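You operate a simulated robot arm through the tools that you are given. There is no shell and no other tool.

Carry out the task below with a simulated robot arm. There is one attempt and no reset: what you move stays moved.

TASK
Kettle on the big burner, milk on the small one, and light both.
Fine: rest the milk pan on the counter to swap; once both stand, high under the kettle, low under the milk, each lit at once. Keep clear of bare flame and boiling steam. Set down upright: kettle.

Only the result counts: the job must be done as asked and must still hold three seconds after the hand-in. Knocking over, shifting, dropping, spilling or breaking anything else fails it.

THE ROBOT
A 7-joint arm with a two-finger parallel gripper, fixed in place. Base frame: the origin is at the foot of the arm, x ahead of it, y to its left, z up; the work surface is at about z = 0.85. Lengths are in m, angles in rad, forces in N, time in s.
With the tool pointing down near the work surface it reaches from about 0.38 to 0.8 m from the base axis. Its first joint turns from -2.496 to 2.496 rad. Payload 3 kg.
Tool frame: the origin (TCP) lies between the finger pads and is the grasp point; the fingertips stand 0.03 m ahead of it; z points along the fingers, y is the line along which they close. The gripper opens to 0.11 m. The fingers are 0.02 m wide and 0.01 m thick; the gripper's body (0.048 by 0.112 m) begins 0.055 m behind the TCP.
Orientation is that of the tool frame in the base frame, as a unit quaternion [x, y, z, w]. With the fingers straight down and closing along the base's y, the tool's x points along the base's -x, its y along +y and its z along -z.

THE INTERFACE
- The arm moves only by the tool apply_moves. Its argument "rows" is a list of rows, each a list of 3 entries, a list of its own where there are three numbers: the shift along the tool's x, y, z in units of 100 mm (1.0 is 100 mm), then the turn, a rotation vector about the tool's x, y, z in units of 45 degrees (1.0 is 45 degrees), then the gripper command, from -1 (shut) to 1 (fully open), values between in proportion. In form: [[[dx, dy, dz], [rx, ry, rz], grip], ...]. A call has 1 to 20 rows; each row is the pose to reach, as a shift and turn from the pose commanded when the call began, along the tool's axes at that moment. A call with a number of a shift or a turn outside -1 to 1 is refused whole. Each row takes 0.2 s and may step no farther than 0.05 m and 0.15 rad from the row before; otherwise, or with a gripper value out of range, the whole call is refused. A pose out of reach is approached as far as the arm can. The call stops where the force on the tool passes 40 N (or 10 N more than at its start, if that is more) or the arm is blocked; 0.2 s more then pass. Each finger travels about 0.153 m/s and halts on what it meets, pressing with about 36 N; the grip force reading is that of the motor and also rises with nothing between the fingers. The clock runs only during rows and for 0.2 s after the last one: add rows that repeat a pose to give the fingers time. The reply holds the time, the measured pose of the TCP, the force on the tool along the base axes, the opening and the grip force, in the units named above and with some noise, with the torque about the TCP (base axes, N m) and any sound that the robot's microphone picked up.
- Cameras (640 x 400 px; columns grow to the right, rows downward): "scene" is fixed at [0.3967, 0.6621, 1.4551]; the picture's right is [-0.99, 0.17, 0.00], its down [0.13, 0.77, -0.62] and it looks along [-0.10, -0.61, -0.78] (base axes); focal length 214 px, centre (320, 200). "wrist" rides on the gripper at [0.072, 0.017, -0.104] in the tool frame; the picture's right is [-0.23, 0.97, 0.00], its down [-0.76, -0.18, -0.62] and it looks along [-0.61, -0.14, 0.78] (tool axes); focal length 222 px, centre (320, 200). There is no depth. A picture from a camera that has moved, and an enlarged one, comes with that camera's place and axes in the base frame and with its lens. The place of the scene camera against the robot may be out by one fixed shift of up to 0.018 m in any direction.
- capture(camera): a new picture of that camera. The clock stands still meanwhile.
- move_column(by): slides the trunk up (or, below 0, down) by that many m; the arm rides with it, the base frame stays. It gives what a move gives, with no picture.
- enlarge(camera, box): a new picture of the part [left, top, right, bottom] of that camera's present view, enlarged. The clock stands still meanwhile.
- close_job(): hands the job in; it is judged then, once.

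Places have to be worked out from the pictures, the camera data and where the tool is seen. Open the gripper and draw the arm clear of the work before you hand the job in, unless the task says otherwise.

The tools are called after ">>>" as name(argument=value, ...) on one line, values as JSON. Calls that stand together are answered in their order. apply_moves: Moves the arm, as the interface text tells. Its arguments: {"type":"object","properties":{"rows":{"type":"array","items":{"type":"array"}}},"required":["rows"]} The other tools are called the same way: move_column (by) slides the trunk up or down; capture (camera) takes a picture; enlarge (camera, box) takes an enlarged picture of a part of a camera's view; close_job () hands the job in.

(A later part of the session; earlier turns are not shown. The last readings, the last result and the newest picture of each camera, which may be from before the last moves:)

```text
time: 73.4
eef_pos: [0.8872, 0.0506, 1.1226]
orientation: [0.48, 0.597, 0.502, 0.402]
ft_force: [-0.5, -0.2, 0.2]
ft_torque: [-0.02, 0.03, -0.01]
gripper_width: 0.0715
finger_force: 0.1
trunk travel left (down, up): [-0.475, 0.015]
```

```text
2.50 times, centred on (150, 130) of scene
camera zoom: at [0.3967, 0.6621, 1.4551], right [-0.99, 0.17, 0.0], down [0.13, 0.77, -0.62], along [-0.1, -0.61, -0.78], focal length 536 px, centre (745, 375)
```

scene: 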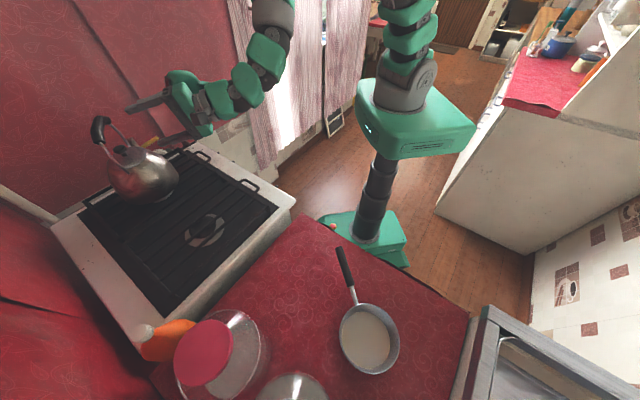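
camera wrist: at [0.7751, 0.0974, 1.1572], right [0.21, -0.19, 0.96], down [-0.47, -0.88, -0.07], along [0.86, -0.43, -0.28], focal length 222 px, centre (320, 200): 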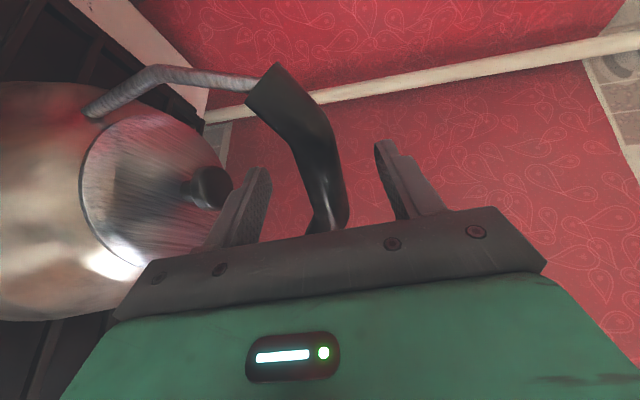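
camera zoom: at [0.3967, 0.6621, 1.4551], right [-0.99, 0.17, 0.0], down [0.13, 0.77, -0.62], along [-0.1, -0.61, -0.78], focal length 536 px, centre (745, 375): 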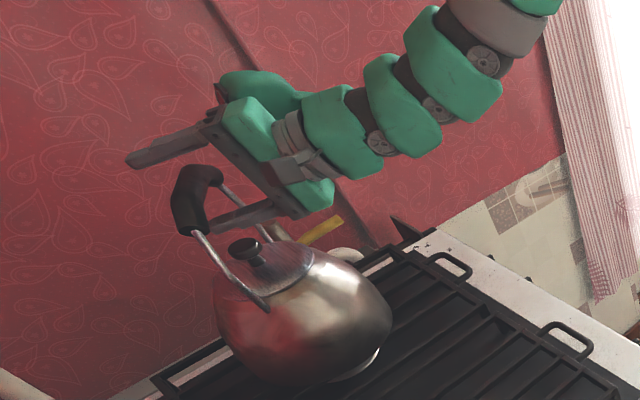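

The bar is between the fingers, ~5 mm above the axis. I advance 18 mm, raise 5 mm, then close in steps.

>>> apply_moves(rows=[[[0, 0.05, 0.08], [0, 0, 0], 0.3], [[0, 0.05, 0.17], [0, 0, 0], 0.3], [[0, 0.05, 0.17], [0, 0, 0], 0], [[0, 0.05, 0.17], [0, 0, 0], -0.2], [[0, 0.05, 0.17], [0, 0, 0], -0.25]])

>>> capture(camera="wrist")

```text
time: 74.6
eef_pos: [0.9034, 0.0539, 1.1262]
orientation: [0.48, 0.597, 0.501, 0.402]
ft_force: [-0.2, 0.1, -0.1]
ft_torque: [-0.01, 0.0, -0.03]
gripper_width: 0.0414
finger_force: 0.2
trunk travel left (down, up): [-0.475, 0.015]
```

```text
taken
camera wrist: at [0.7913, 0.1016, 1.1597], right [0.21, -0.19, 0.96], down [-0.46, -0.88, -0.07], along [0.86, -0.43, -0.28], focal length 222 px, centre (320, 200)
```

wrist: 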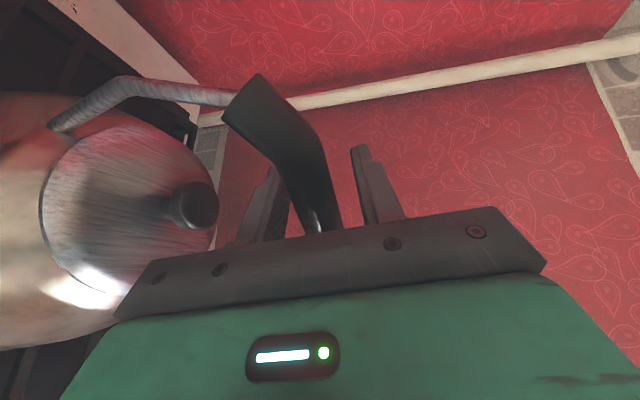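

Now the bar lies slightly toward the lower finger; I lower 5 mm and close.

>>> apply_moves(rows=[[[0, -0.05, 0.008], [0, 0, 0], -0.25], [[0, -0.05, 0.008], [0, 0, 0], -0.5], [[0, -0.05, 0.008], [0, 0, 0], -1], [[0, -0.05, 0.008], [0, 0, 0], -1]])

>>> capture(camera="wrist")

```text
time: 75.6
eef_pos: [0.9029, 0.0542, 1.1215]
orientation: [0.48, 0.598, 0.501, 0.402]
ft_force: [5.7, -1.4, 9.5]
ft_torque: [-0.76, -0.1, 0.19]
gripper_width: 0.0238
finger_force: 35.9
trunk travel left (down, up): [-0.475, 0.015]
```

```text
taken
camera wrist: at [0.7909, 0.1016, 1.1556], right [0.21, -0.19, 0.96], down [-0.46, -0.88, -0.07], along [0.86, -0.43, -0.27], focal length 222 px, centre (320, 200)
```

wrist: 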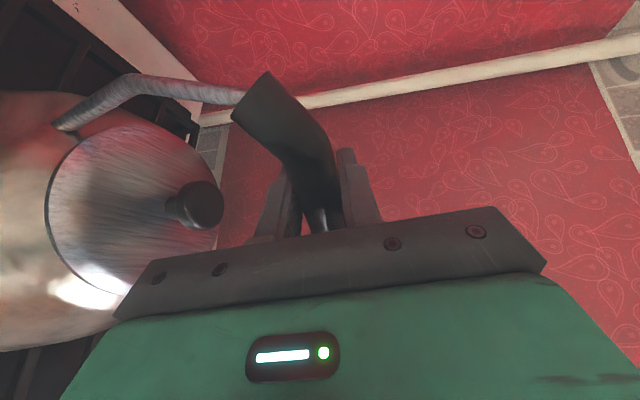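

Gripped at 23.8 mm. Lift 1 cm and read the load.

>>> apply_moves(rows=[[[0, 0.04, -0.007], [0, 0, 0], -1], [[0, 0.08, -0.014], [0, 0, 0], -1], [[0, 0.12, -0.02], [0, 0, 0], -1], [[0, 0.12, -0.02], [0, 0, 0], -1]])

>>> enlarge(camera="scene", box=[70, 50, 230, 210])

```text
time: 76.6
eef_pos: [0.9049, 0.0549, 1.1304]
orientation: [0.481, 0.597, 0.5, 0.402]
ft_force: [0.3, -0.3, -9.5]
ft_torque: [-0.02, -0.1, 0.0]
gripper_width: 0.0235
finger_force: 36.0
trunk travel left (down, up): [-0.475, 0.015]
```

```text
2.50 times, centred on (150, 130) of scene
camera zoom: at [0.3967, 0.6621, 1.4551], right [-0.99, 0.17, 0.0], down [0.13, 0.77, -0.62], along [-0.1, -0.61, -0.78], focal length 536 px, centre (745, 375)
```

zoom: 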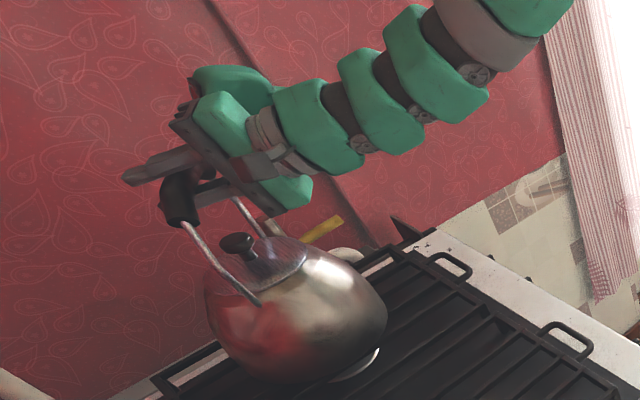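

Load 9.5 N with no torque. Lift 4 cm more and check attitude.

>>> apply_moves(rows=[[[0, 0.1, -0.017], [0, 0, 0], -1], [[0, 0.2, -0.035], [0, 0, 0], -1], [[0, 0.3, -0.052], [0, 0, 0], -1], [[0, 0.4, -0.07], [0, 0, 0], -1], [[0, 0.4, -0.07], [0, 0, 0], -1]])

>>> enlarge(camera="scene", box=[70, 50, 310, 250])

>>> capture(camera="wrist")

```text
time: 77.8
eef_pos: [0.9045, 0.0542, 1.173]
orientation: [0.48, 0.597, 0.502, 0.401]
ft_force: [0.4, 0.9, -9.0]
ft_torque: [-0.01, -0.07, 0.01]
gripper_width: 0.0234
finger_force: 35.7
trunk travel left (down, up): [-0.475, 0.015]
```

```text
2.00 times, centred on (190, 150) of scene
camera zoom: at [0.3967, 0.6621, 1.4551], right [-0.99, 0.17, 0.0], down [0.13, 0.77, -0.62], along [-0.1, -0.61, -0.78], focal length 429 px, centre (580, 300)
```

zoom: 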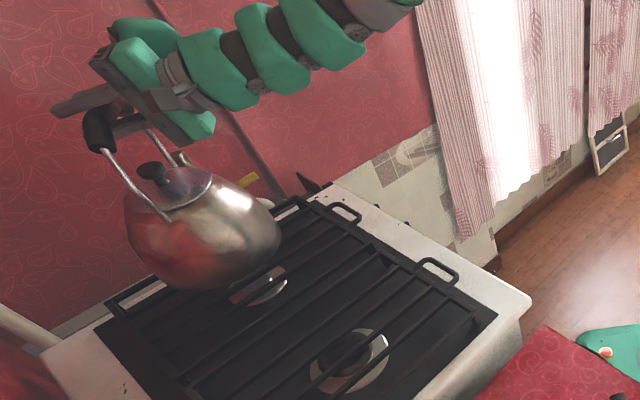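

```text
taken
camera wrist: at [0.7923, 0.1018, 1.2065], right [0.22, -0.19, 0.96], down [-0.46, -0.88, -0.07], along [0.86, -0.43, -0.28], focal length 222 px, centre (320, 200)
```

wrist: 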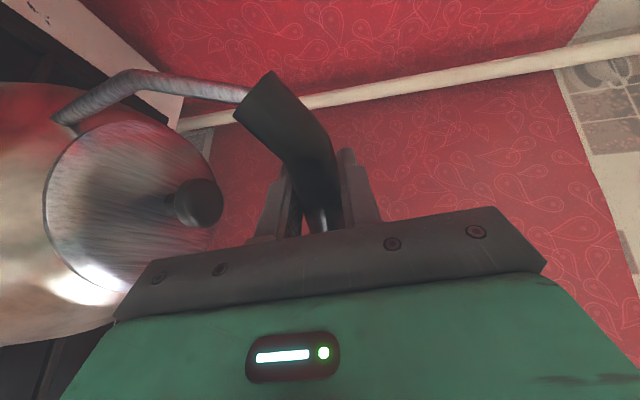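

Kettle is up and hangs level. The burner centres differ by about (-0.195, +0.194), so I carry it there (target TCP ≈ (0.708, 0.248)) in smooth steps at constant height.

>>> apply_moves(rows=[[[0.155, -0.017, -0.097], [0, 0, 0], -1], [[0.31, -0.034, -0.194], [0, 0, 0], -1], [[0.464, -0.051, -0.292], [0, 0, 0], -1], [[0.618, -0.068, -0.389], [0, 0, 0], -1], [[0.773, -0.085, -0.486], [0, 0, 0], -1]])

>>> apply_moves(rows=[[[0.155, -0.017, -0.097], [0, 0, 0], -1], [[0.31, -0.034, -0.194], [0, 0, 0], -1], [[0.464, -0.051, -0.292], [0, 0, 0], -1], [[0.618, -0.068, -0.389], [0, 0, 0], -1], [[0.773, -0.085, -0.486], [0, 0, 0], -1]])

>>> apply_moves(rows=[[[0.155, -0.017, -0.097], [0, 0, 0], -1], [[0.31, -0.034, -0.194], [0, 0, 0], -1], [[0.464, -0.051, -0.292], [0, 0, 0], -1], [[0.618, -0.068, -0.389], [0, 0, 0], -1], [[0.773, -0.085, -0.486], [0, 0, 0], -1], [[0.773, -0.085, -0.486], [0, 0, 0], -1]])

>>> enlarge(camera="scene", box=[70, 50, 310, 250])

>>> capture(camera="wrist")

```text
time: 79.0
eef_pos: [0.8387, 0.1186, 1.1721]
orientation: [0.48, 0.598, 0.502, 0.402]
ft_force: [0.2, -0.1, -8.8]
ft_torque: [-0.1, -0.12, 0.01]
gripper_width: 0.0235
finger_force: 36.0
trunk travel left (down, up): [-0.475, 0.015]
```

```text
time: 80.2
eef_pos: [0.7727, 0.1852, 1.1734]
orientation: [0.48, 0.598, 0.502, 0.401]
ft_force: [1.1, -0.4, -10.0]
ft_torque: [-0.03, -0.1, -0.01]
gripper_width: 0.0235
finger_force: 36.6
trunk travel left (down, up): [-0.475, 0.015]
```

```text
time: 81.6
eef_pos: [0.7085, 0.2466, 1.1695]
orientation: [0.476, 0.596, 0.506, 0.403]
ft_force: [-0.7, 0.8, -9.8]
ft_torque: [-0.03, -0.03, 0.03]
gripper_width: 0.0233
finger_force: 36.0
out of reach, approached as far as the arm can: row 5, 6
trunk travel left (down, up): [-0.475, 0.015]
```

```text
2.00 times, centred on (190, 150) of scene
camera zoom: at [0.3967, 0.6621, 1.4551], right [-0.99, 0.17, 0.0], down [0.13, 0.77, -0.62], along [-0.1, -0.61, -0.78], focal length 429 px, centre (580, 300)
```

zoom: 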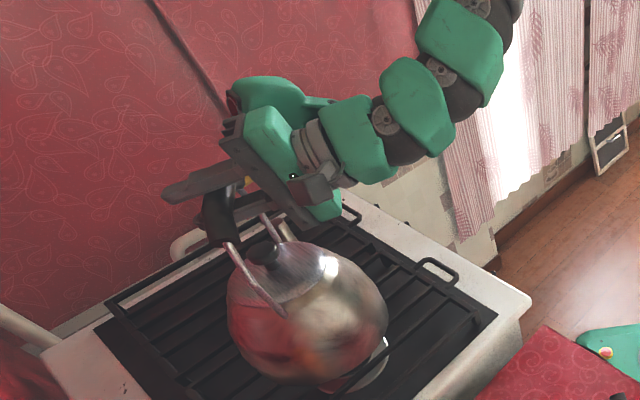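

```text
taken
camera wrist: at [0.5955, 0.2934, 1.2044], right [0.21, -0.19, 0.96], down [-0.46, -0.89, -0.07], along [0.86, -0.42, -0.27], focal length 222 px, centre (320, 200)
```

wrist: 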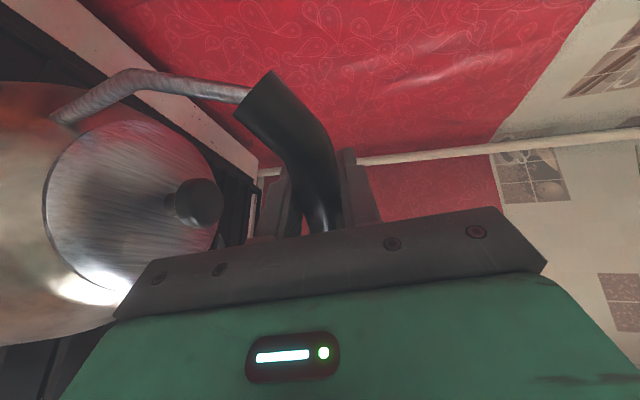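

Over the big burner. I lower with the trunk 4 cm (keeping the posture), then in small steps.

>>> move_column(by=-0.035)

>>> enlarge(camera="scene", box=[70, 50, 310, 250])

```text
time: 82.4
eef_pos: [0.7085, 0.2457, 1.1354]
orientation: [0.476, 0.596, 0.506, 0.403]
ft_force: [1.0, 0.0, -8.7]
ft_torque: [-0.01, -0.04, -0.03]
gripper_width: 0.0235
finger_force: 35.4
trunk travel left (down, up): [-0.44, 0.05]
```

```text
2.00 times, centred on (190, 150) of scene
camera zoom: at [0.3967, 0.6621, 1.4551], right [-0.99, 0.17, 0.0], down [0.13, 0.77, -0.62], along [-0.1, -0.61, -0.78], focal length 429 px, centre (580, 300)
```

zoom: 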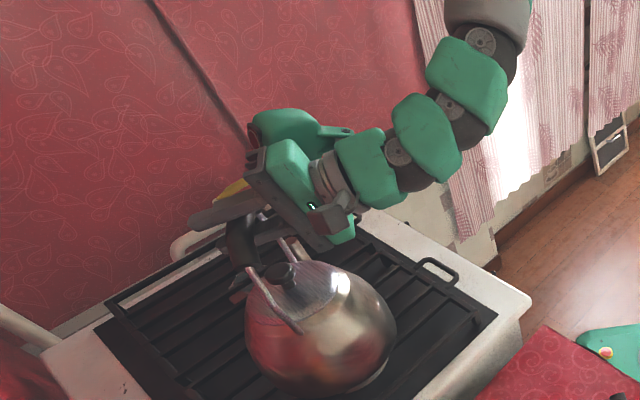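

>>> move_column(by=-0.008)

>>> move_column(by=-0.004)

```text
time: 83.0
eef_pos: [0.707, 0.2468, 1.1287]
orientation: [0.477, 0.596, 0.506, 0.402]
ft_force: [0.0, 0.6, -9.6]
ft_torque: [-0.04, -0.06, 0.0]
gripper_width: 0.0233
finger_force: 36.0
trunk travel left (down, up): [-0.432, 0.058]
```

```text
time: 83.5
eef_pos: [0.7086, 0.2466, 1.1246]
orientation: [0.476, 0.597, 0.505, 0.402]
ft_force: [0.4, -0.4, -9.1]
ft_torque: [0.01, -0.08, 0.0]
gripper_width: 0.0235
finger_force: 35.8
trunk travel left (down, up): [-0.428, 0.062]
```

>>> move_column(by=-0.003)

>>> move_column(by=-0.003)

```text
time: 84.0
eef_pos: [0.7079, 0.2471, 1.1234]
orientation: [0.475, 0.595, 0.507, 0.404]
ft_force: [3.1, 7.1, 13.3]
ft_torque: [-0.14, -0.09, 0.0]
gripper_width: 0.0234
finger_force: 36.4
trunk travel left (down, up): [-0.425, 0.065]
```

```text
time: 84.5
eef_pos: [0.708, 0.2485, 1.1242]
orientation: [0.473, 0.595, 0.508, 0.406]
ft_force: [2.9, 3.9, 7.4]
ft_torque: [-0.14, -0.16, 0.07]
gripper_width: 0.0235
finger_force: 35.5
trunk travel left (down, up): [-0.422, 0.068]
stopped: the force on the tool passed its limit at 42 N (the readings are from after the stop); the commanded pose is now the measured one
```

The kettle is on the grate. I check its placement over the burner before releasing.

>>> enlarge(camera="scene", box=[100, 110, 300, 260])

>>> capture(camera="wrist")

```text
2.67 times, centred on (200, 185) of scene
camera zoom: at [0.3967, 0.6621, 1.4551], right [-0.99, 0.17, 0.0], down [0.13, 0.77, -0.62], along [-0.1, -0.61, -0.78], focal length 572 px, centre (640, 240)
```

zoom: 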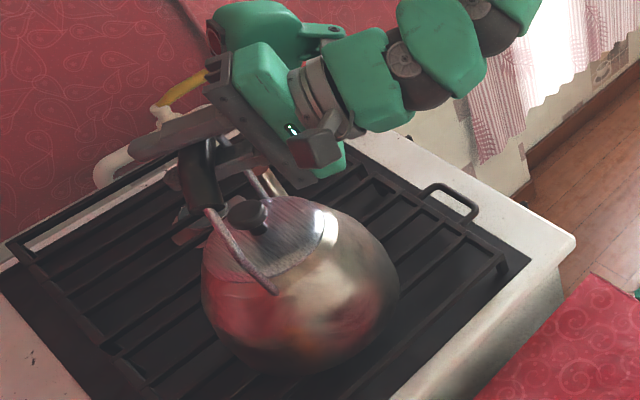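

```text
taken
camera wrist: at [0.5948, 0.2945, 1.1555], right [0.2, -0.19, 0.96], down [-0.45, -0.89, -0.08], along [0.87, -0.42, -0.26], focal length 222 px, centre (320, 200)
```

wrist: 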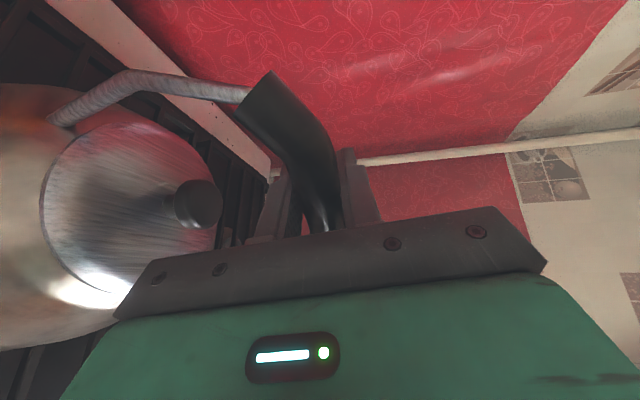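

Displacement is as intended. I open the fingers to 7 cm and back out along the tool axis.

>>> apply_moves(rows=[[[0, 0, 0], [0, 0, 0], -0.45], [[0, 0, 0], [0, 0, 0], -0.2], [[0, 0, 0], [0, 0, 0], 0.2], [[0, 0, 0], [0, 0, 0], 0.25]])

>>> capture(camera="wrist")

```text
time: 85.5
eef_pos: [0.7075, 0.2469, 1.1225]
orientation: [0.473, 0.594, 0.509, 0.405]
ft_force: [-0.8, 1.0, 0.8]
ft_torque: [0.0, -0.01, -0.01]
gripper_width: 0.0688
finger_force: 0.0
trunk travel left (down, up): [-0.422, 0.068]
```

```text
taken
camera wrist: at [0.5952, 0.2939, 1.1551], right [0.2, -0.19, 0.96], down [-0.46, -0.89, -0.08], along [0.87, -0.42, -0.26], focal length 222 px, centre (320, 200)
```

wrist: 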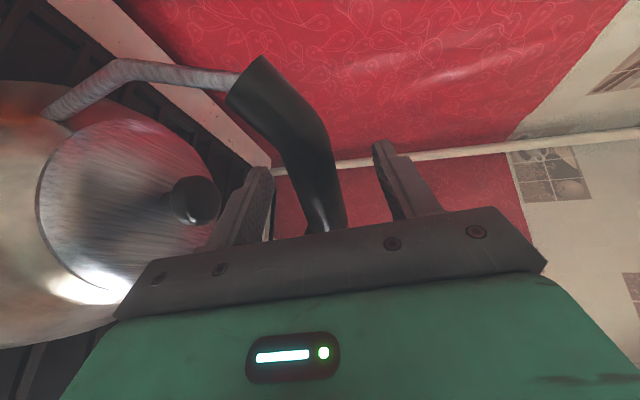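

Released; the kettle stands. Back out straight.

>>> apply_moves(rows=[[[0, 0, -0.2], [0, 0, 0], 0.25], [[0, 0, -0.4], [0, 0, 0], 0.25], [[0, 0, -0.6], [0, 0, 0], 0.25], [[0, 0, -0.75], [0, 0, 0], 0.25]])

>>> capture(camera="wrist")

>>> enlarge(camera="scene", box=[70, 80, 310, 260])

```text
time: 86.5
eef_pos: [0.6348, 0.2316, 1.1336]
orientation: [0.473, 0.595, 0.509, 0.404]
ft_force: [-0.6, -0.6, 0.2]
ft_torque: [-0.02, -0.01, 0.03]
gripper_width: 0.0687
finger_force: 0.1
trunk travel left (down, up): [-0.422, 0.068]
```

```text
taken
camera wrist: at [0.5218, 0.2778, 1.1664], right [0.2, -0.19, 0.96], down [-0.46, -0.89, -0.08], along [0.87, -0.42, -0.26], focal length 222 px, centre (320, 200)
```

wrist: 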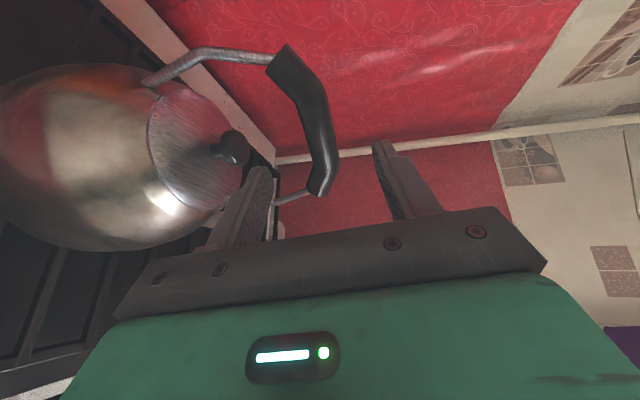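

```text
2.22 times, centred on (190, 170) of scene
camera zoom: at [0.3967, 0.6621, 1.4551], right [-0.99, 0.17, 0.0], down [0.13, 0.77, -0.62], along [-0.1, -0.61, -0.78], focal length 477 px, centre (609, 267)
```

zoom: 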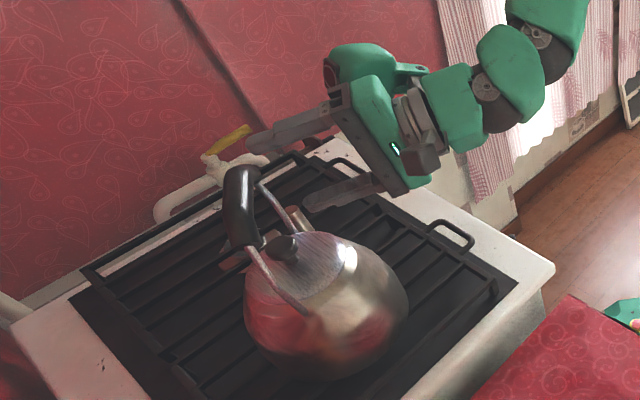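

Clear of the handle. I raise with the trunk, then swing back toward the pan on the counter.

>>> move_column(by=0.06)

>>> apply_moves(rows=[[[0.14, -0.014, -0.089], [0, 0.132, -0.021], 1], [[0.288, -0.028, -0.177], [0, 0.264, -0.041], 1], [[0.432, -0.041, -0.266], [0, 0.395, -0.062], 1], [[0.576, -0.055, -0.354], [0, 0.527, -0.082], 1], [[0.72, -0.069, -0.443], [0, 0.659, -0.103], 1]])

>>> apply_moves(rows=[[[0.197, -0.005, -0.035], [0, 0.132, -0.021], 1], [[0.394, -0.01, -0.07], [0, 0.264, -0.041], 1], [[0.591, -0.016, -0.104], [0, 0.395, -0.062], 1], [[0.788, -0.021, -0.138], [0, 0.527, -0.082], 1], [[0.985, -0.027, -0.173], [0, 0.659, -0.103], 1]])

>>> apply_moves(rows=[[[0.188, 0.01, 0.067], [0, 0.11, -0.017], 1], [[0.376, 0.02, 0.134], [0, 0.22, -0.034], 1], [[0.564, 0.03, 0.2], [0, 0.33, -0.052], 1], [[0.752, 0.042, 0.27], [0, 0.44, -0.069], 1], [[0.94, 0.053, 0.336], [0, 0.549, -0.086], 1]])

>>> capture(camera="scene")

```text
time: 87.5
eef_pos: [0.6358, 0.2309, 1.1947]
orientation: [0.474, 0.595, 0.508, 0.404]
ft_force: [-0.2, -1.2, 0.4]
ft_torque: [0.01, 0.02, 0.02]
gripper_width: 0.0689
finger_force: 0.0
trunk travel left (down, up): [-0.482, 0.008]
```

```text
time: 88.8
eef_pos: [0.5754, 0.2908, 1.1944]
orientation: [0.303, 0.697, 0.597, 0.257]
ft_force: [0.7, 0.4, 0.6]
ft_torque: [0.01, -0.01, 0.0]
gripper_width: 0.11
finger_force: 0.0
trunk travel left (down, up): [-0.482, 0.008]
```

```text
time: 90.0
eef_pos: [0.4934, 0.3519, 1.1943]
orientation: [0.113, 0.752, 0.642, 0.094]
ft_force: [-0.3, -1.4, 0.3]
ft_torque: [0.03, 0.01, -0.02]
gripper_width: 0.11
finger_force: 0.0
trunk travel left (down, up): [-0.482, 0.008]
```

```text
time: 91.2
eef_pos: [0.4165, 0.4116, 1.1937]
orientation: [-0.053, 0.758, 0.649, -0.047]
ft_force: [0.5, 0.6, -0.7]
ft_torque: [-0.03, 0.0, 0.02]
gripper_width: 0.1098
finger_force: 0.1
trunk travel left (down, up): [-0.482, 0.008]
```

```text
taken
```

scene: 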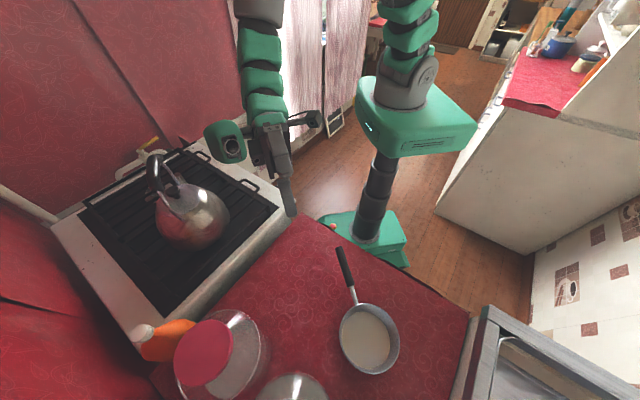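

Kettle stands upright on the big burner; the pan waits on the counter. I lower the trunk and descend beside the pan handle, retracing the earlier exit path.

>>> move_column(by=-0.107)

>>> apply_moves(rows=[[[0.12, -0.2, 0.12], [0, 0, 0], 1], [[0.24, -0.4, 0.25], [0.004, 0.006, 0], 1], [[0.36, -0.6, 0.37], [0.008, 0.013, 0], 1], [[0.462, -0.833, 0.495], [0.008, 0.013, 0], 1]])

>>> capture(camera="wrist")

```text
time: 92.5
eef_pos: [0.4161, 0.4113, 1.0865]
orientation: [-0.053, 0.757, 0.649, -0.046]
ft_force: [-0.2, 0.4, 0.7]
ft_torque: [0.01, 0.03, -0.05]
gripper_width: 0.11
finger_force: 0.1
trunk travel left (down, up): [-0.375, 0.115]
```

```text
time: 93.5
eef_pos: [0.3644, 0.4412, 0.9966]
orientation: [-0.056, 0.76, 0.646, -0.05]
ft_force: [-0.4, -0.1, 0.8]
ft_torque: [-0.01, 0.0, -0.01]
gripper_width: 0.1103
finger_force: 0.0
trunk travel left (down, up): [-0.375, 0.115]
```

```text
taken
camera wrist: at [0.3078, 0.3296, 1.0302], right [0.2, 0.19, 0.96], down [0.85, -0.52, -0.08], along [0.49, 0.83, -0.27], focal length 222 px, centre (320, 200)
```

wrist: 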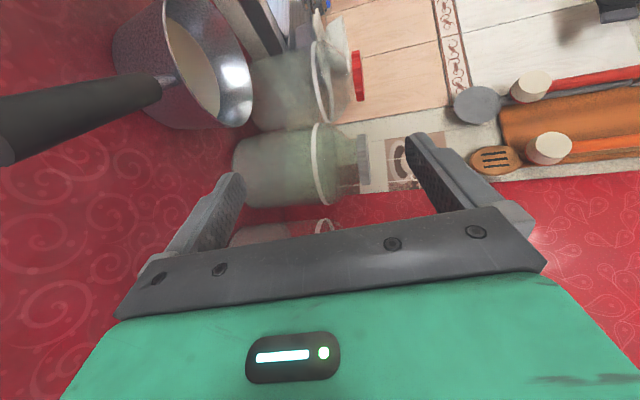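

Descend to handle height beside it.

>>> apply_moves(rows=[[[0, -0.25, 0.04], [0, 0, 0], 1], [[0, -0.5, 0.08], [0, 0, 0], 1], [[0, -0.75, 0.12], [0, 0, 0], 1], [[0, -0.99, 0.16], [0, 0, 0], 1]])

>>> capture(camera="wrist")

```text
time: 94.5
eef_pos: [0.3645, 0.4407, 0.8951]
orientation: [-0.055, 0.759, 0.646, -0.049]
ft_force: [-0.1, -0.3, 0.6]
ft_torque: [-0.02, -0.05, -0.03]
gripper_width: 0.1102
finger_force: 0.0
trunk travel left (down, up): [-0.375, 0.115]
```

```text
taken
camera wrist: at [0.3081, 0.3296, 0.9292], right [0.2, 0.19, 0.96], down [0.85, -0.52, -0.08], along [0.49, 0.83, -0.27], focal length 222 px, centre (320, 200)
```

wrist: 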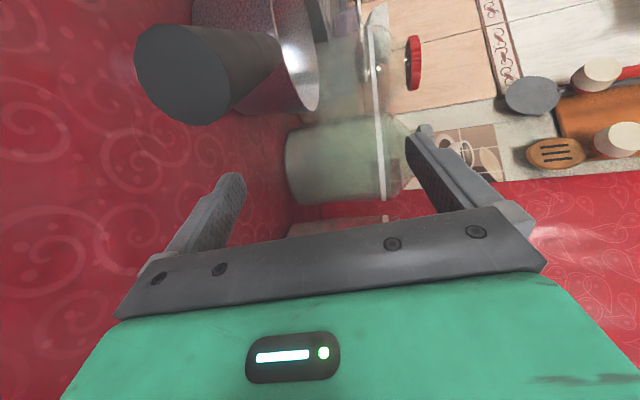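

Slide left so the handle enters between the fingers, then lower to its level.

>>> apply_moves(rows=[[[0.25, 0, 0], [0, 0, 0], 1], [[0.5, 0, 0], [0, 0, 0], 1], [[0.645, 0, -0.015], [0, 0, 0], 1], [[0.645, -0.1, 0], [0, 0, 0], 1], [[0.645, -0.18, 0.015], [0, 0, 0], 1]])

>>> capture(camera="wrist")

```text
time: 95.7
eef_pos: [0.3005, 0.4286, 0.8791]
orientation: [-0.057, 0.76, 0.646, -0.05]
ft_force: [0.4, 0.3, 0.0]
ft_torque: [0.0, 0.0, -0.02]
gripper_width: 0.11
finger_force: 0.1
trunk travel left (down, up): [-0.375, 0.115]
```

```text
taken
camera wrist: at [0.2439, 0.3186, 0.9119], right [0.2, 0.19, 0.96], down [0.85, -0.52, -0.08], along [0.49, 0.83, -0.27], focal length 222 px, centre (320, 200)
```

wrist: 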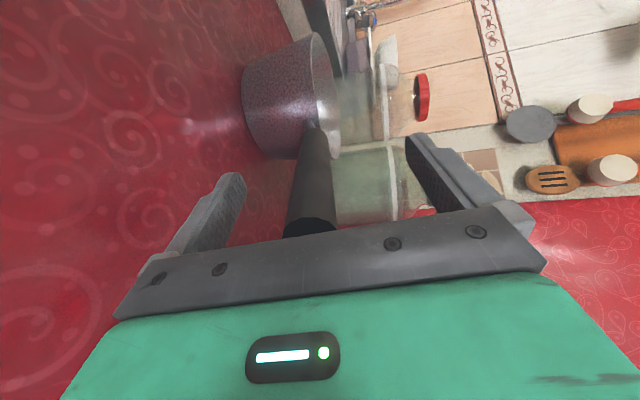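

Lower 4 mm more and close in steps.

>>> apply_moves(rows=[[[0, -0.04, 0.006], [0, 0, 0], 0.5], [[0, -0.04, 0.006], [0, 0, 0], 0], [[0, -0.04, 0.006], [0, 0, 0], -0.3], [[0, -0.04, 0.006], [0, 0, 0], -0.3]])

>>> capture(camera="wrist")

>>> apply_moves(rows=[[[0, 0, 0], [0, 0, 0], -0.6], [[0, 0, 0], [0, 0, 0], -1], [[0, 0, 0], [0, 0, 0], -1], [[0, 0, 0], [0, 0, 0], -1]])

```text
time: 96.7
eef_pos: [0.301, 0.4296, 0.8739]
orientation: [-0.056, 0.76, 0.646, -0.05]
ft_force: [0.0, -0.1, -0.3]
ft_torque: [-0.01, 0.02, 0.02]
gripper_width: 0.0384
finger_force: 0.0
trunk travel left (down, up): [-0.375, 0.115]
```

```text
taken
camera wrist: at [0.2437, 0.319, 0.9081], right [0.2, 0.19, 0.96], down [0.85, -0.52, -0.08], along [0.49, 0.83, -0.27], focal length 222 px, centre (320, 200)
```

wrist: 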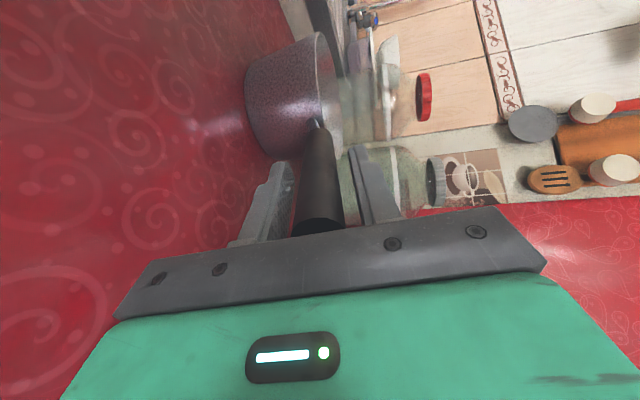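

```text
time: 97.7
eef_pos: [0.3003, 0.4297, 0.8753]
orientation: [-0.056, 0.76, 0.646, -0.05]
ft_force: [0.2, -0.7, -0.5]
ft_torque: [-1.37, -0.13, 0.03]
gripper_width: 0.0259
finger_force: 36.1
trunk travel left (down, up): [-0.375, 0.115]
```

Gripped cleanly. Lift and check.

>>> apply_moves(rows=[[[0, 0.05, -0.008], [0, 0, 0], -1], [[0, 0.1, -0.016], [0, 0, 0], -1], [[0, 0.2, -0.032], [0, 0, 0], -1], [[0, 0.3, -0.048], [0, 0, 0], -1], [[0, 0.3, -0.048], [0, 0, 0], -1]])

>>> capture(camera="wrist")

```text
time: 98.9
eef_pos: [0.2988, 0.4303, 0.9054]
orientation: [-0.057, 0.76, 0.646, -0.05]
ft_force: [-0.1, -0.1, -10.6]
ft_torque: [-1.82, -0.23, -0.01]
gripper_width: 0.0259
finger_force: 35.8
trunk travel left (down, up): [-0.375, 0.115]
```

```text
taken
camera wrist: at [0.244, 0.3196, 0.9383], right [0.2, 0.19, 0.96], down [0.85, -0.52, -0.08], along [0.49, 0.83, -0.27], focal length 222 px, centre (320, 200)
```

wrist: 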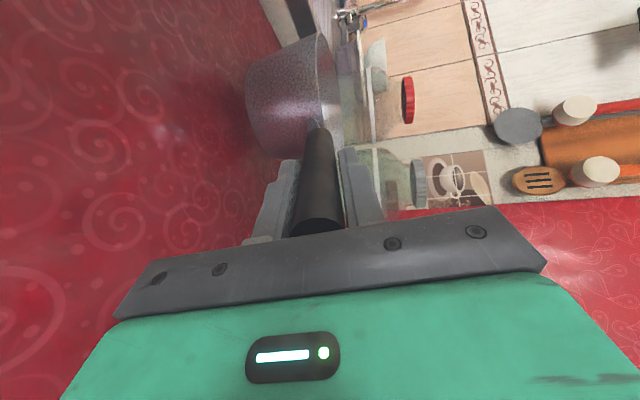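

Holding level. The route to the small burner must go around the robot side of the kettle, so I raise with trunk and arm first while drawing toward the robot.

>>> move_column(by=0.11)

>>> apply_moves(rows=[[[-0.08, 0.137, -0.157], [0, 0, 0], -1], [[-0.163, 0.273, -0.314], [0, 0, 0], -1], [[-0.244, 0.41, -0.472], [0, 0, 0], -1], [[-0.326, 0.546, -0.629], [0, 0, 0], -1], [[-0.407, 0.683, -0.786], [0, 0, 0], -1]])

>>> apply_moves(rows=[[[-0.065, 0.16, -0.138], [0, 0, 0], -1], [[-0.129, 0.32, -0.276], [0, 0, 0], -1], [[-0.194, 0.48, -0.414], [0, 0, 0], -1], [[-0.258, 0.64, -0.552], [0, 0, 0], -1], [[-0.323, 0.8, -0.69], [0, 0, 0], -1]])

>>> capture(camera="scene")

```text
time: 100.4
eef_pos: [0.3009, 0.4311, 1.0146]
orientation: [-0.056, 0.76, 0.645, -0.051]
ft_force: [0.2, -0.3, -11.3]
ft_torque: [-1.85, -0.23, 0.01]
gripper_width: 0.026
finger_force: 36.5
trunk travel left (down, up): [-0.485, 0.005]
```

```text
time: 101.6
eef_pos: [0.3518, 0.371, 1.0965]
orientation: [-0.056, 0.76, 0.645, -0.05]
ft_force: [0.3, 0.4, -11.2]
ft_torque: [-1.78, -0.23, 0.03]
gripper_width: 0.0261
finger_force: 36.2
trunk travel left (down, up): [-0.485, 0.005]
```

```text
time: 102.8
eef_pos: [0.3915, 0.3233, 1.1847]
orientation: [-0.055, 0.76, 0.645, -0.05]
ft_force: [1.0, 0.5, -11.0]
ft_torque: [-1.88, -0.21, 0.01]
gripper_width: 0.0261
finger_force: 36.2
trunk travel left (down, up): [-0.485, 0.005]
```

```text
taken
```

scene: 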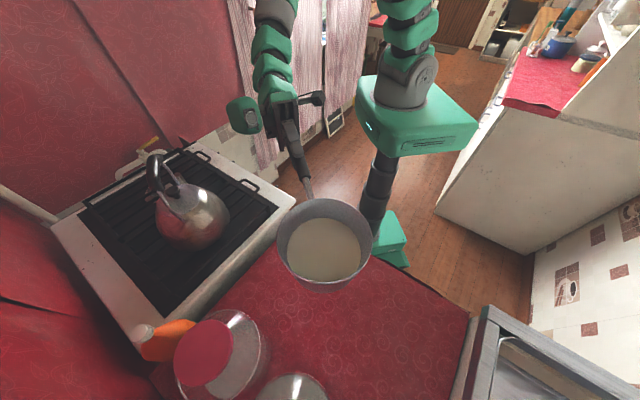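

Steady. Continue around the robot side: next two segments.

>>> apply_moves(rows=[[[-0.053, 0, -0.192], [0, -0.035, 0.006], -1], [[-0.106, 0, -0.384], [0, -0.07, 0.011], -1], [[-0.159, 0, -0.576], [0, -0.106, 0.017], -1], [[-0.212, 0, -0.768], [0, -0.141, 0.022], -1], [[-0.265, 0, -0.96], [0, -0.176, 0.028], -1]])

>>> apply_moves(rows=[[[-0.046, -0.029, -0.178], [0, -0.035, 0.006], -1], [[-0.092, -0.058, -0.356], [0, -0.07, 0.011], -1], [[-0.138, -0.086, -0.534], [0, -0.106, 0.017], -1], [[-0.184, -0.115, -0.712], [0, -0.141, 0.022], -1], [[-0.23, -0.144, -0.89], [0, -0.176, 0.028], -1]])

>>> capture(camera="scene")

```text
time: 104.0
eef_pos: [0.4323, 0.2307, 1.2016]
orientation: [-0.002, 0.761, 0.648, -0.005]
ft_force: [-0.4, 0.1, -10.9]
ft_torque: [-1.81, 0.01, 0.05]
gripper_width: 0.026
finger_force: 35.8
trunk travel left (down, up): [-0.485, 0.005]
```

```text
time: 105.2
eef_pos: [0.4568, 0.1419, 1.2008]
orientation: [0.049, 0.761, 0.646, 0.042]
ft_force: [0.2, 0.1, -10.4]
ft_torque: [-1.77, 0.28, 0.0]
gripper_width: 0.0262
finger_force: 36.0
trunk travel left (down, up): [-0.485, 0.005]
```

```text
taken
```

scene: 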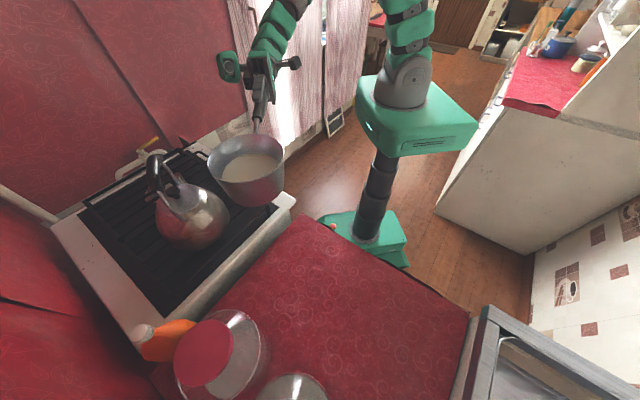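

>>> apply_moves(rows=[[[-0.055, -0.03, -0.182], [0, -0.054, 0.009], -1], [[-0.11, -0.059, -0.364], [0, -0.109, 0.018], -1], [[-0.164, -0.089, -0.546], [0, -0.163, 0.026], -1], [[-0.219, -0.118, -0.728], [0, -0.218, 0.035], -1], [[-0.274, -0.148, -0.91], [0, -0.272, 0.044], -1]])

>>> apply_moves(rows=[[[-0.14, -0.024, -0.149], [0, -0.066, 0.011], -1], [[-0.28, -0.048, -0.298], [0, -0.132, 0.021], -1], [[-0.42, -0.072, -0.448], [0, -0.197, 0.032], -1], [[-0.56, -0.096, -0.597], [0, -0.263, 0.042], -1], [[-0.7, -0.12, -0.746], [0, -0.329, 0.053], -1]])

>>> capture(camera="scene")

>>> capture(camera="wrist")

```text
time: 106.4
eef_pos: [0.4727, 0.046, 1.1987]
orientation: [0.132, 0.751, 0.637, 0.112]
ft_force: [-0.2, -0.6, -10.4]
ft_torque: [-1.69, 0.65, 0.01]
gripper_width: 0.0262
finger_force: 36.3
trunk travel left (down, up): [-0.485, 0.005]
```

```text
time: 107.6
eef_pos: [0.5115, -0.0509, 1.2014]
orientation: [0.229, 0.727, 0.618, 0.193]
ft_force: [-0.7, 0.9, -11.2]
ft_torque: [-1.47, 1.08, 0.0]
gripper_width: 0.026
finger_force: 36.0
trunk travel left (down, up): [-0.485, 0.005]
```

```text
taken
```

scene: 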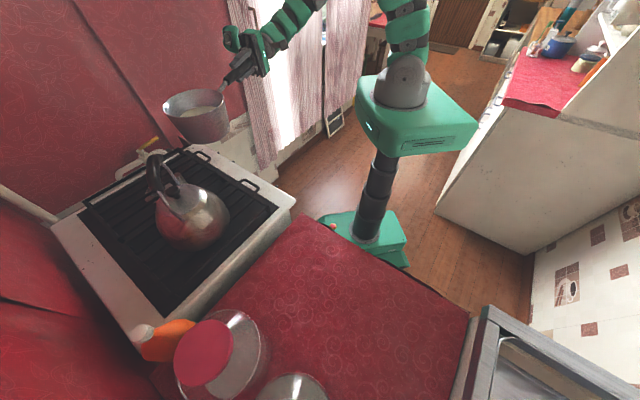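

```text
taken
camera wrist: at [0.3954, -0.0913, 1.2342], right [0.28, 0.0, 0.96], down [0.26, -0.96, -0.08], along [0.93, 0.27, -0.27], focal length 222 px, centre (320, 200)
```

wrist: 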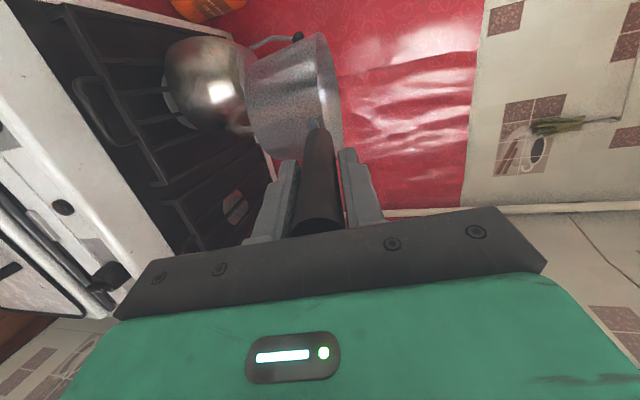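

The small burner is in view at about (0.90, 0.057). To pin down the pan-centre offset from the grip, I enlarge the pan in the scene view.

>>> enlarge(camera="scene", box=[140, 40, 300, 160])

>>> enlarge(camera="wrist", box=[100, 0, 380, 240])

```text
3.33 times, centred on (220, 100) of scene
camera zoom: at [0.3967, 0.6621, 1.4551], right [-0.99, 0.17, 0.0], down [0.13, 0.77, -0.62], along [-0.1, -0.61, -0.78], focal length 715 px, centre (653, 533)
```

zoom: 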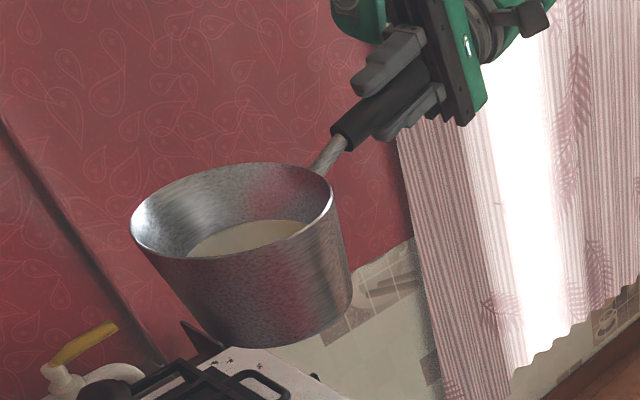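

```text
1.67 times, centred on (240, 120) of wrist
camera zoom: at [0.3954, -0.0913, 1.2342], right [0.28, 0.0, 0.96], down [0.26, -0.96, -0.08], along [0.93, 0.27, -0.27], focal length 370 px, centre (453, 333)
```

zoom: 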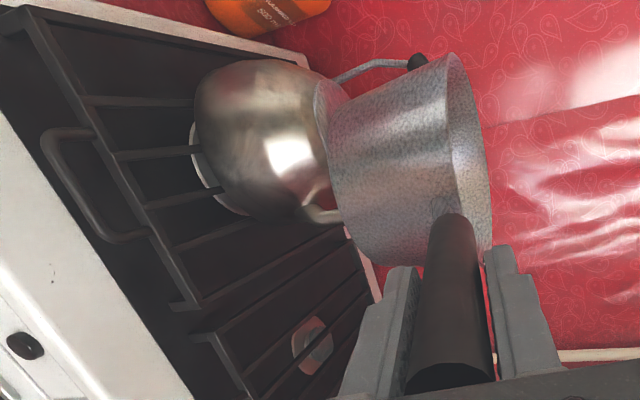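

Pan centre is ≈0.18 m beyond the grip point. Target TCP is then ≈ (0.778, -0.072) at yaw 46°. I continue: swing, then extend over the small burner, still high.

>>> apply_moves(rows=[[[-0.177, -0.005, -0.032], [0, -0.039, 0.006], -1], [[-0.355, -0.01, -0.064], [0, -0.079, 0.013], -1], [[-0.532, -0.016, -0.096], [0, -0.118, 0.019], -1], [[-0.71, -0.021, -0.128], [0, -0.158, 0.026], -1], [[-0.887, -0.026, -0.16], [0, -0.197, 0.032], -1]])

>>> apply_moves(rows=[[[-0.116, 0.027, 0.165], [0, 0, 0], -1], [[-0.232, 0.054, 0.33], [0, 0, 0], -1], [[-0.348, 0.08, 0.495], [0, 0, 0], -1], [[-0.464, 0.107, 0.66], [0, 0, 0], -1], [[-0.58, 0.134, 0.825], [0, 0, 0], -1]])

>>> apply_moves(rows=[[[-0.117, 0.028, 0.173], [0, 0, 0], -1], [[-0.234, 0.056, 0.347], [0, 0, 0], -1], [[-0.351, 0.084, 0.52], [0, 0, 0], -1], [[-0.468, 0.112, 0.694], [0, 0, 0], -1], [[-0.585, 0.14, 0.867], [0, 0, 0], -1]])

>>> capture(camera="scene")

>>> capture(camera="wrist")

```text
time: 108.8
eef_pos: [0.5745, -0.1136, 1.1996]
orientation: [0.285, 0.707, 0.601, 0.24]
ft_force: [-0.2, -0.1, -10.4]
ft_torque: [-1.33, 1.35, 0.01]
gripper_width: 0.0257
finger_force: 36.1
trunk travel left (down, up): [-0.485, 0.005]
```

```text
time: 110.0
eef_pos: [0.6761, -0.0938, 1.1989]
orientation: [0.286, 0.708, 0.6, 0.241]
ft_force: [-0.4, -0.1, -10.2]
ft_torque: [-1.29, 1.28, -0.03]
gripper_width: 0.0259
finger_force: 36.0
trunk travel left (down, up): [-0.485, 0.005]
```

```text
time: 111.2
eef_pos: [0.7789, -0.0693, 1.1981]
orientation: [0.285, 0.708, 0.6, 0.239]
ft_force: [0.9, 0.1, -10.3]
ft_torque: [-1.31, 1.32, 0.03]
gripper_width: 0.0262
finger_force: 36.6
trunk travel left (down, up): [-0.485, 0.005]
```

```text
taken
```

scene: 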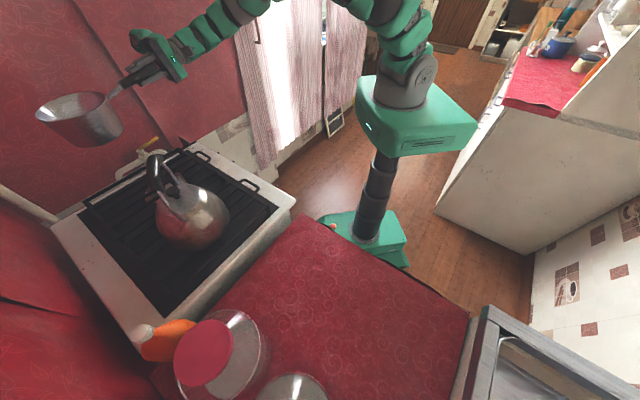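

```text
taken
camera wrist: at [0.6583, -0.0921, 1.2322], right [0.28, -0.04, 0.96], down [0.11, -0.99, -0.08], along [0.96, 0.12, -0.27], focal length 222 px, centre (320, 200)
```

wrist: 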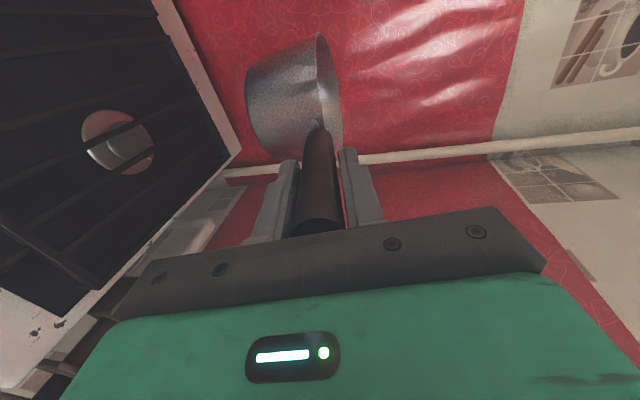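

Over the small burner (visible below). I lower with the trunk to about 5 cm above the grate.

>>> move_column(by=-0.16)

>>> capture(camera="wrist")

>>> enlarge(camera="scene", box=[60, 80, 300, 260])

```text
time: 113.0
eef_pos: [0.7785, -0.0696, 1.0391]
orientation: [0.285, 0.707, 0.6, 0.241]
ft_force: [-0.4, 0.0, -10.7]
ft_torque: [-1.27, 1.3, -0.02]
gripper_width: 0.0261
finger_force: 36.2
trunk travel left (down, up): [-0.325, 0.165]
```

```text
taken
camera wrist: at [0.6575, -0.093, 1.0731], right [0.27, -0.04, 0.96], down [0.1, -0.99, -0.08], along [0.96, 0.12, -0.27], focal length 222 px, centre (320, 200)
```

wrist: 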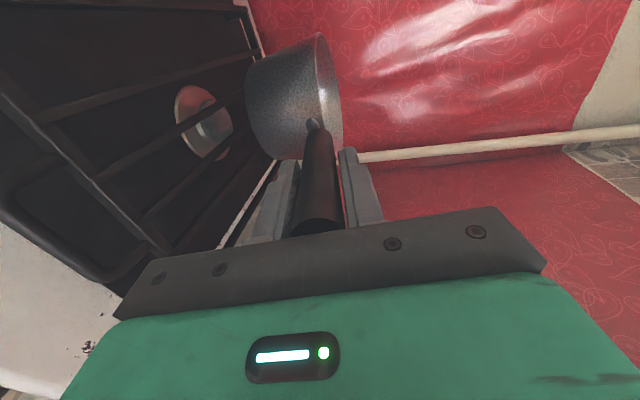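

```text
2.22 times, centred on (180, 170) of scene
camera zoom: at [0.3967, 0.6621, 1.4551], right [-0.99, 0.17, 0.0], down [0.13, 0.77, -0.62], along [-0.1, -0.61, -0.78], focal length 477 px, centre (631, 267)
```

zoom: 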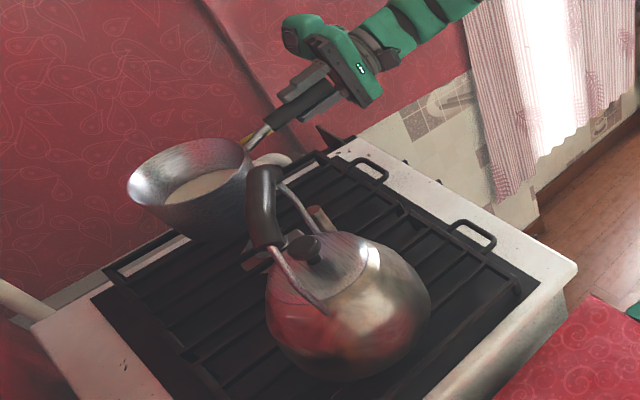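

I refine the burner position relative to the pan with an enlarged wrist view.

>>> enlarge(camera="wrist", box=[140, 30, 300, 180])

```text
2.67 times, centred on (220, 105) of wrist
camera zoom: at [0.6575, -0.093, 1.0731], right [0.27, -0.04, 0.96], down [0.1, -0.99, -0.08], along [0.96, 0.12, -0.27], focal length 592 px, centre (587, 453)
```

zoom: 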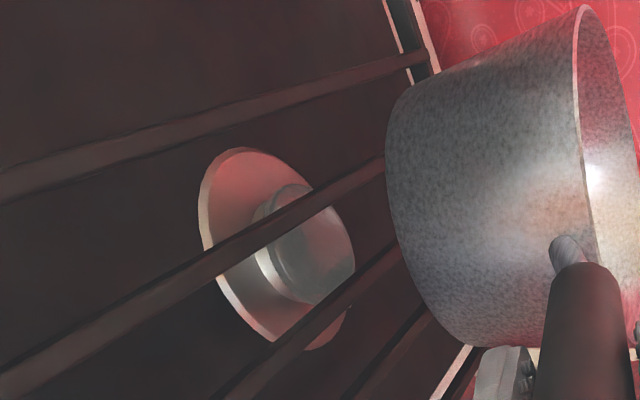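

All estimates put the burner at ≈(0.905, 0.057), beneath the pan as it stands. Lowering the rest with small trunk steps.

>>> move_column(by=-0.04)

>>> move_column(by=-0.005)

>>> move_column(by=-0.003)

```text
time: 113.8
eef_pos: [0.7786, -0.0701, 1.0]
orientation: [0.285, 0.707, 0.6, 0.24]
ft_force: [0.4, 0.1, -10.1]
ft_torque: [-1.33, 1.33, 0.0]
gripper_width: 0.0258
finger_force: 35.9
trunk travel left (down, up): [-0.285, 0.205]
```

```text
time: 114.4
eef_pos: [0.7782, -0.0706, 0.9949]
orientation: [0.285, 0.708, 0.6, 0.241]
ft_force: [0.0, 0.7, -11.1]
ft_torque: [-1.33, 1.25, -0.03]
gripper_width: 0.0261
finger_force: 36.3
trunk travel left (down, up): [-0.28, 0.21]
```

```text
time: 114.9
eef_pos: [0.7785, -0.0699, 0.9909]
orientation: [0.285, 0.707, 0.601, 0.239]
ft_force: [-0.4, 0.3, -10.4]
ft_torque: [-1.31, 1.31, -0.01]
gripper_width: 0.0262
finger_force: 36.0
trunk travel left (down, up): [-0.277, 0.213]
```

>>> move_column(by=-0.002)

>>> move_column(by=-0.001)

```text
time: 115.4
eef_pos: [0.7791, -0.0698, 0.9895]
orientation: [0.286, 0.707, 0.6, 0.241]
ft_force: [-0.4, -1.0, -7.6]
ft_torque: [-1.01, 1.07, -0.03]
gripper_width: 0.0261
finger_force: 36.3
trunk travel left (down, up): [-0.275, 0.215]
```

```text
time: 115.9
eef_pos: [0.7773, -0.0707, 0.9896]
orientation: [0.286, 0.707, 0.6, 0.241]
ft_force: [-1.2, -1.7, -3.7]
ft_torque: [-0.68, 0.69, -0.1]
gripper_width: 0.0257
finger_force: 36.6
trunk travel left (down, up): [-0.274, 0.216]
```

>>> move_column(by=-0.001)

>>> enlarge(camera="scene", box=[60, 80, 300, 260])

>>> enlarge(camera="wrist", box=[140, 10, 380, 190])

```text
time: 116.4
eef_pos: [0.7782, -0.0701, 0.9886]
orientation: [0.285, 0.707, 0.601, 0.242]
ft_force: [0.1, -1.6, 2.8]
ft_torque: [-0.2, 0.13, -0.23]
gripper_width: 0.0258
finger_force: 36.2
trunk travel left (down, up): [-0.273, 0.217]
```

```text
2.22 times, centred on (180, 170) of scene
camera zoom: at [0.3967, 0.6621, 1.4551], right [-0.99, 0.17, 0.0], down [0.13, 0.77, -0.62], along [-0.1, -0.61, -0.78], focal length 477 px, centre (631, 267)
```

zoom: 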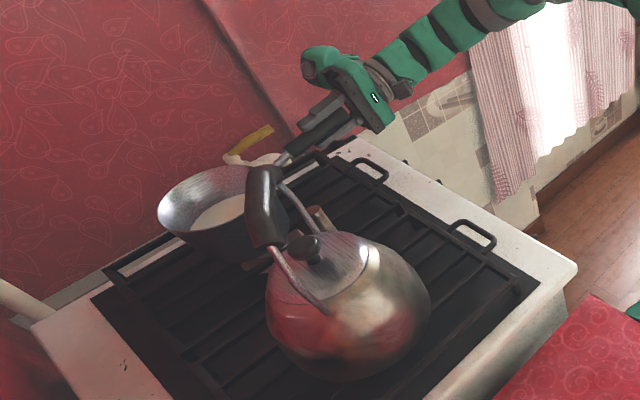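

```text
2.22 times, centred on (260, 100) of wrist
camera zoom: at [0.6567, -0.0934, 1.0221], right [0.27, -0.04, 0.96], down [0.1, -0.99, -0.08], along [0.96, 0.12, -0.27], focal length 494 px, centre (453, 422)
```

zoom: 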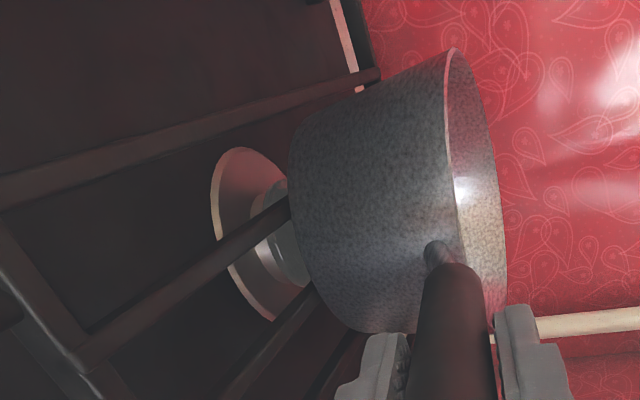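

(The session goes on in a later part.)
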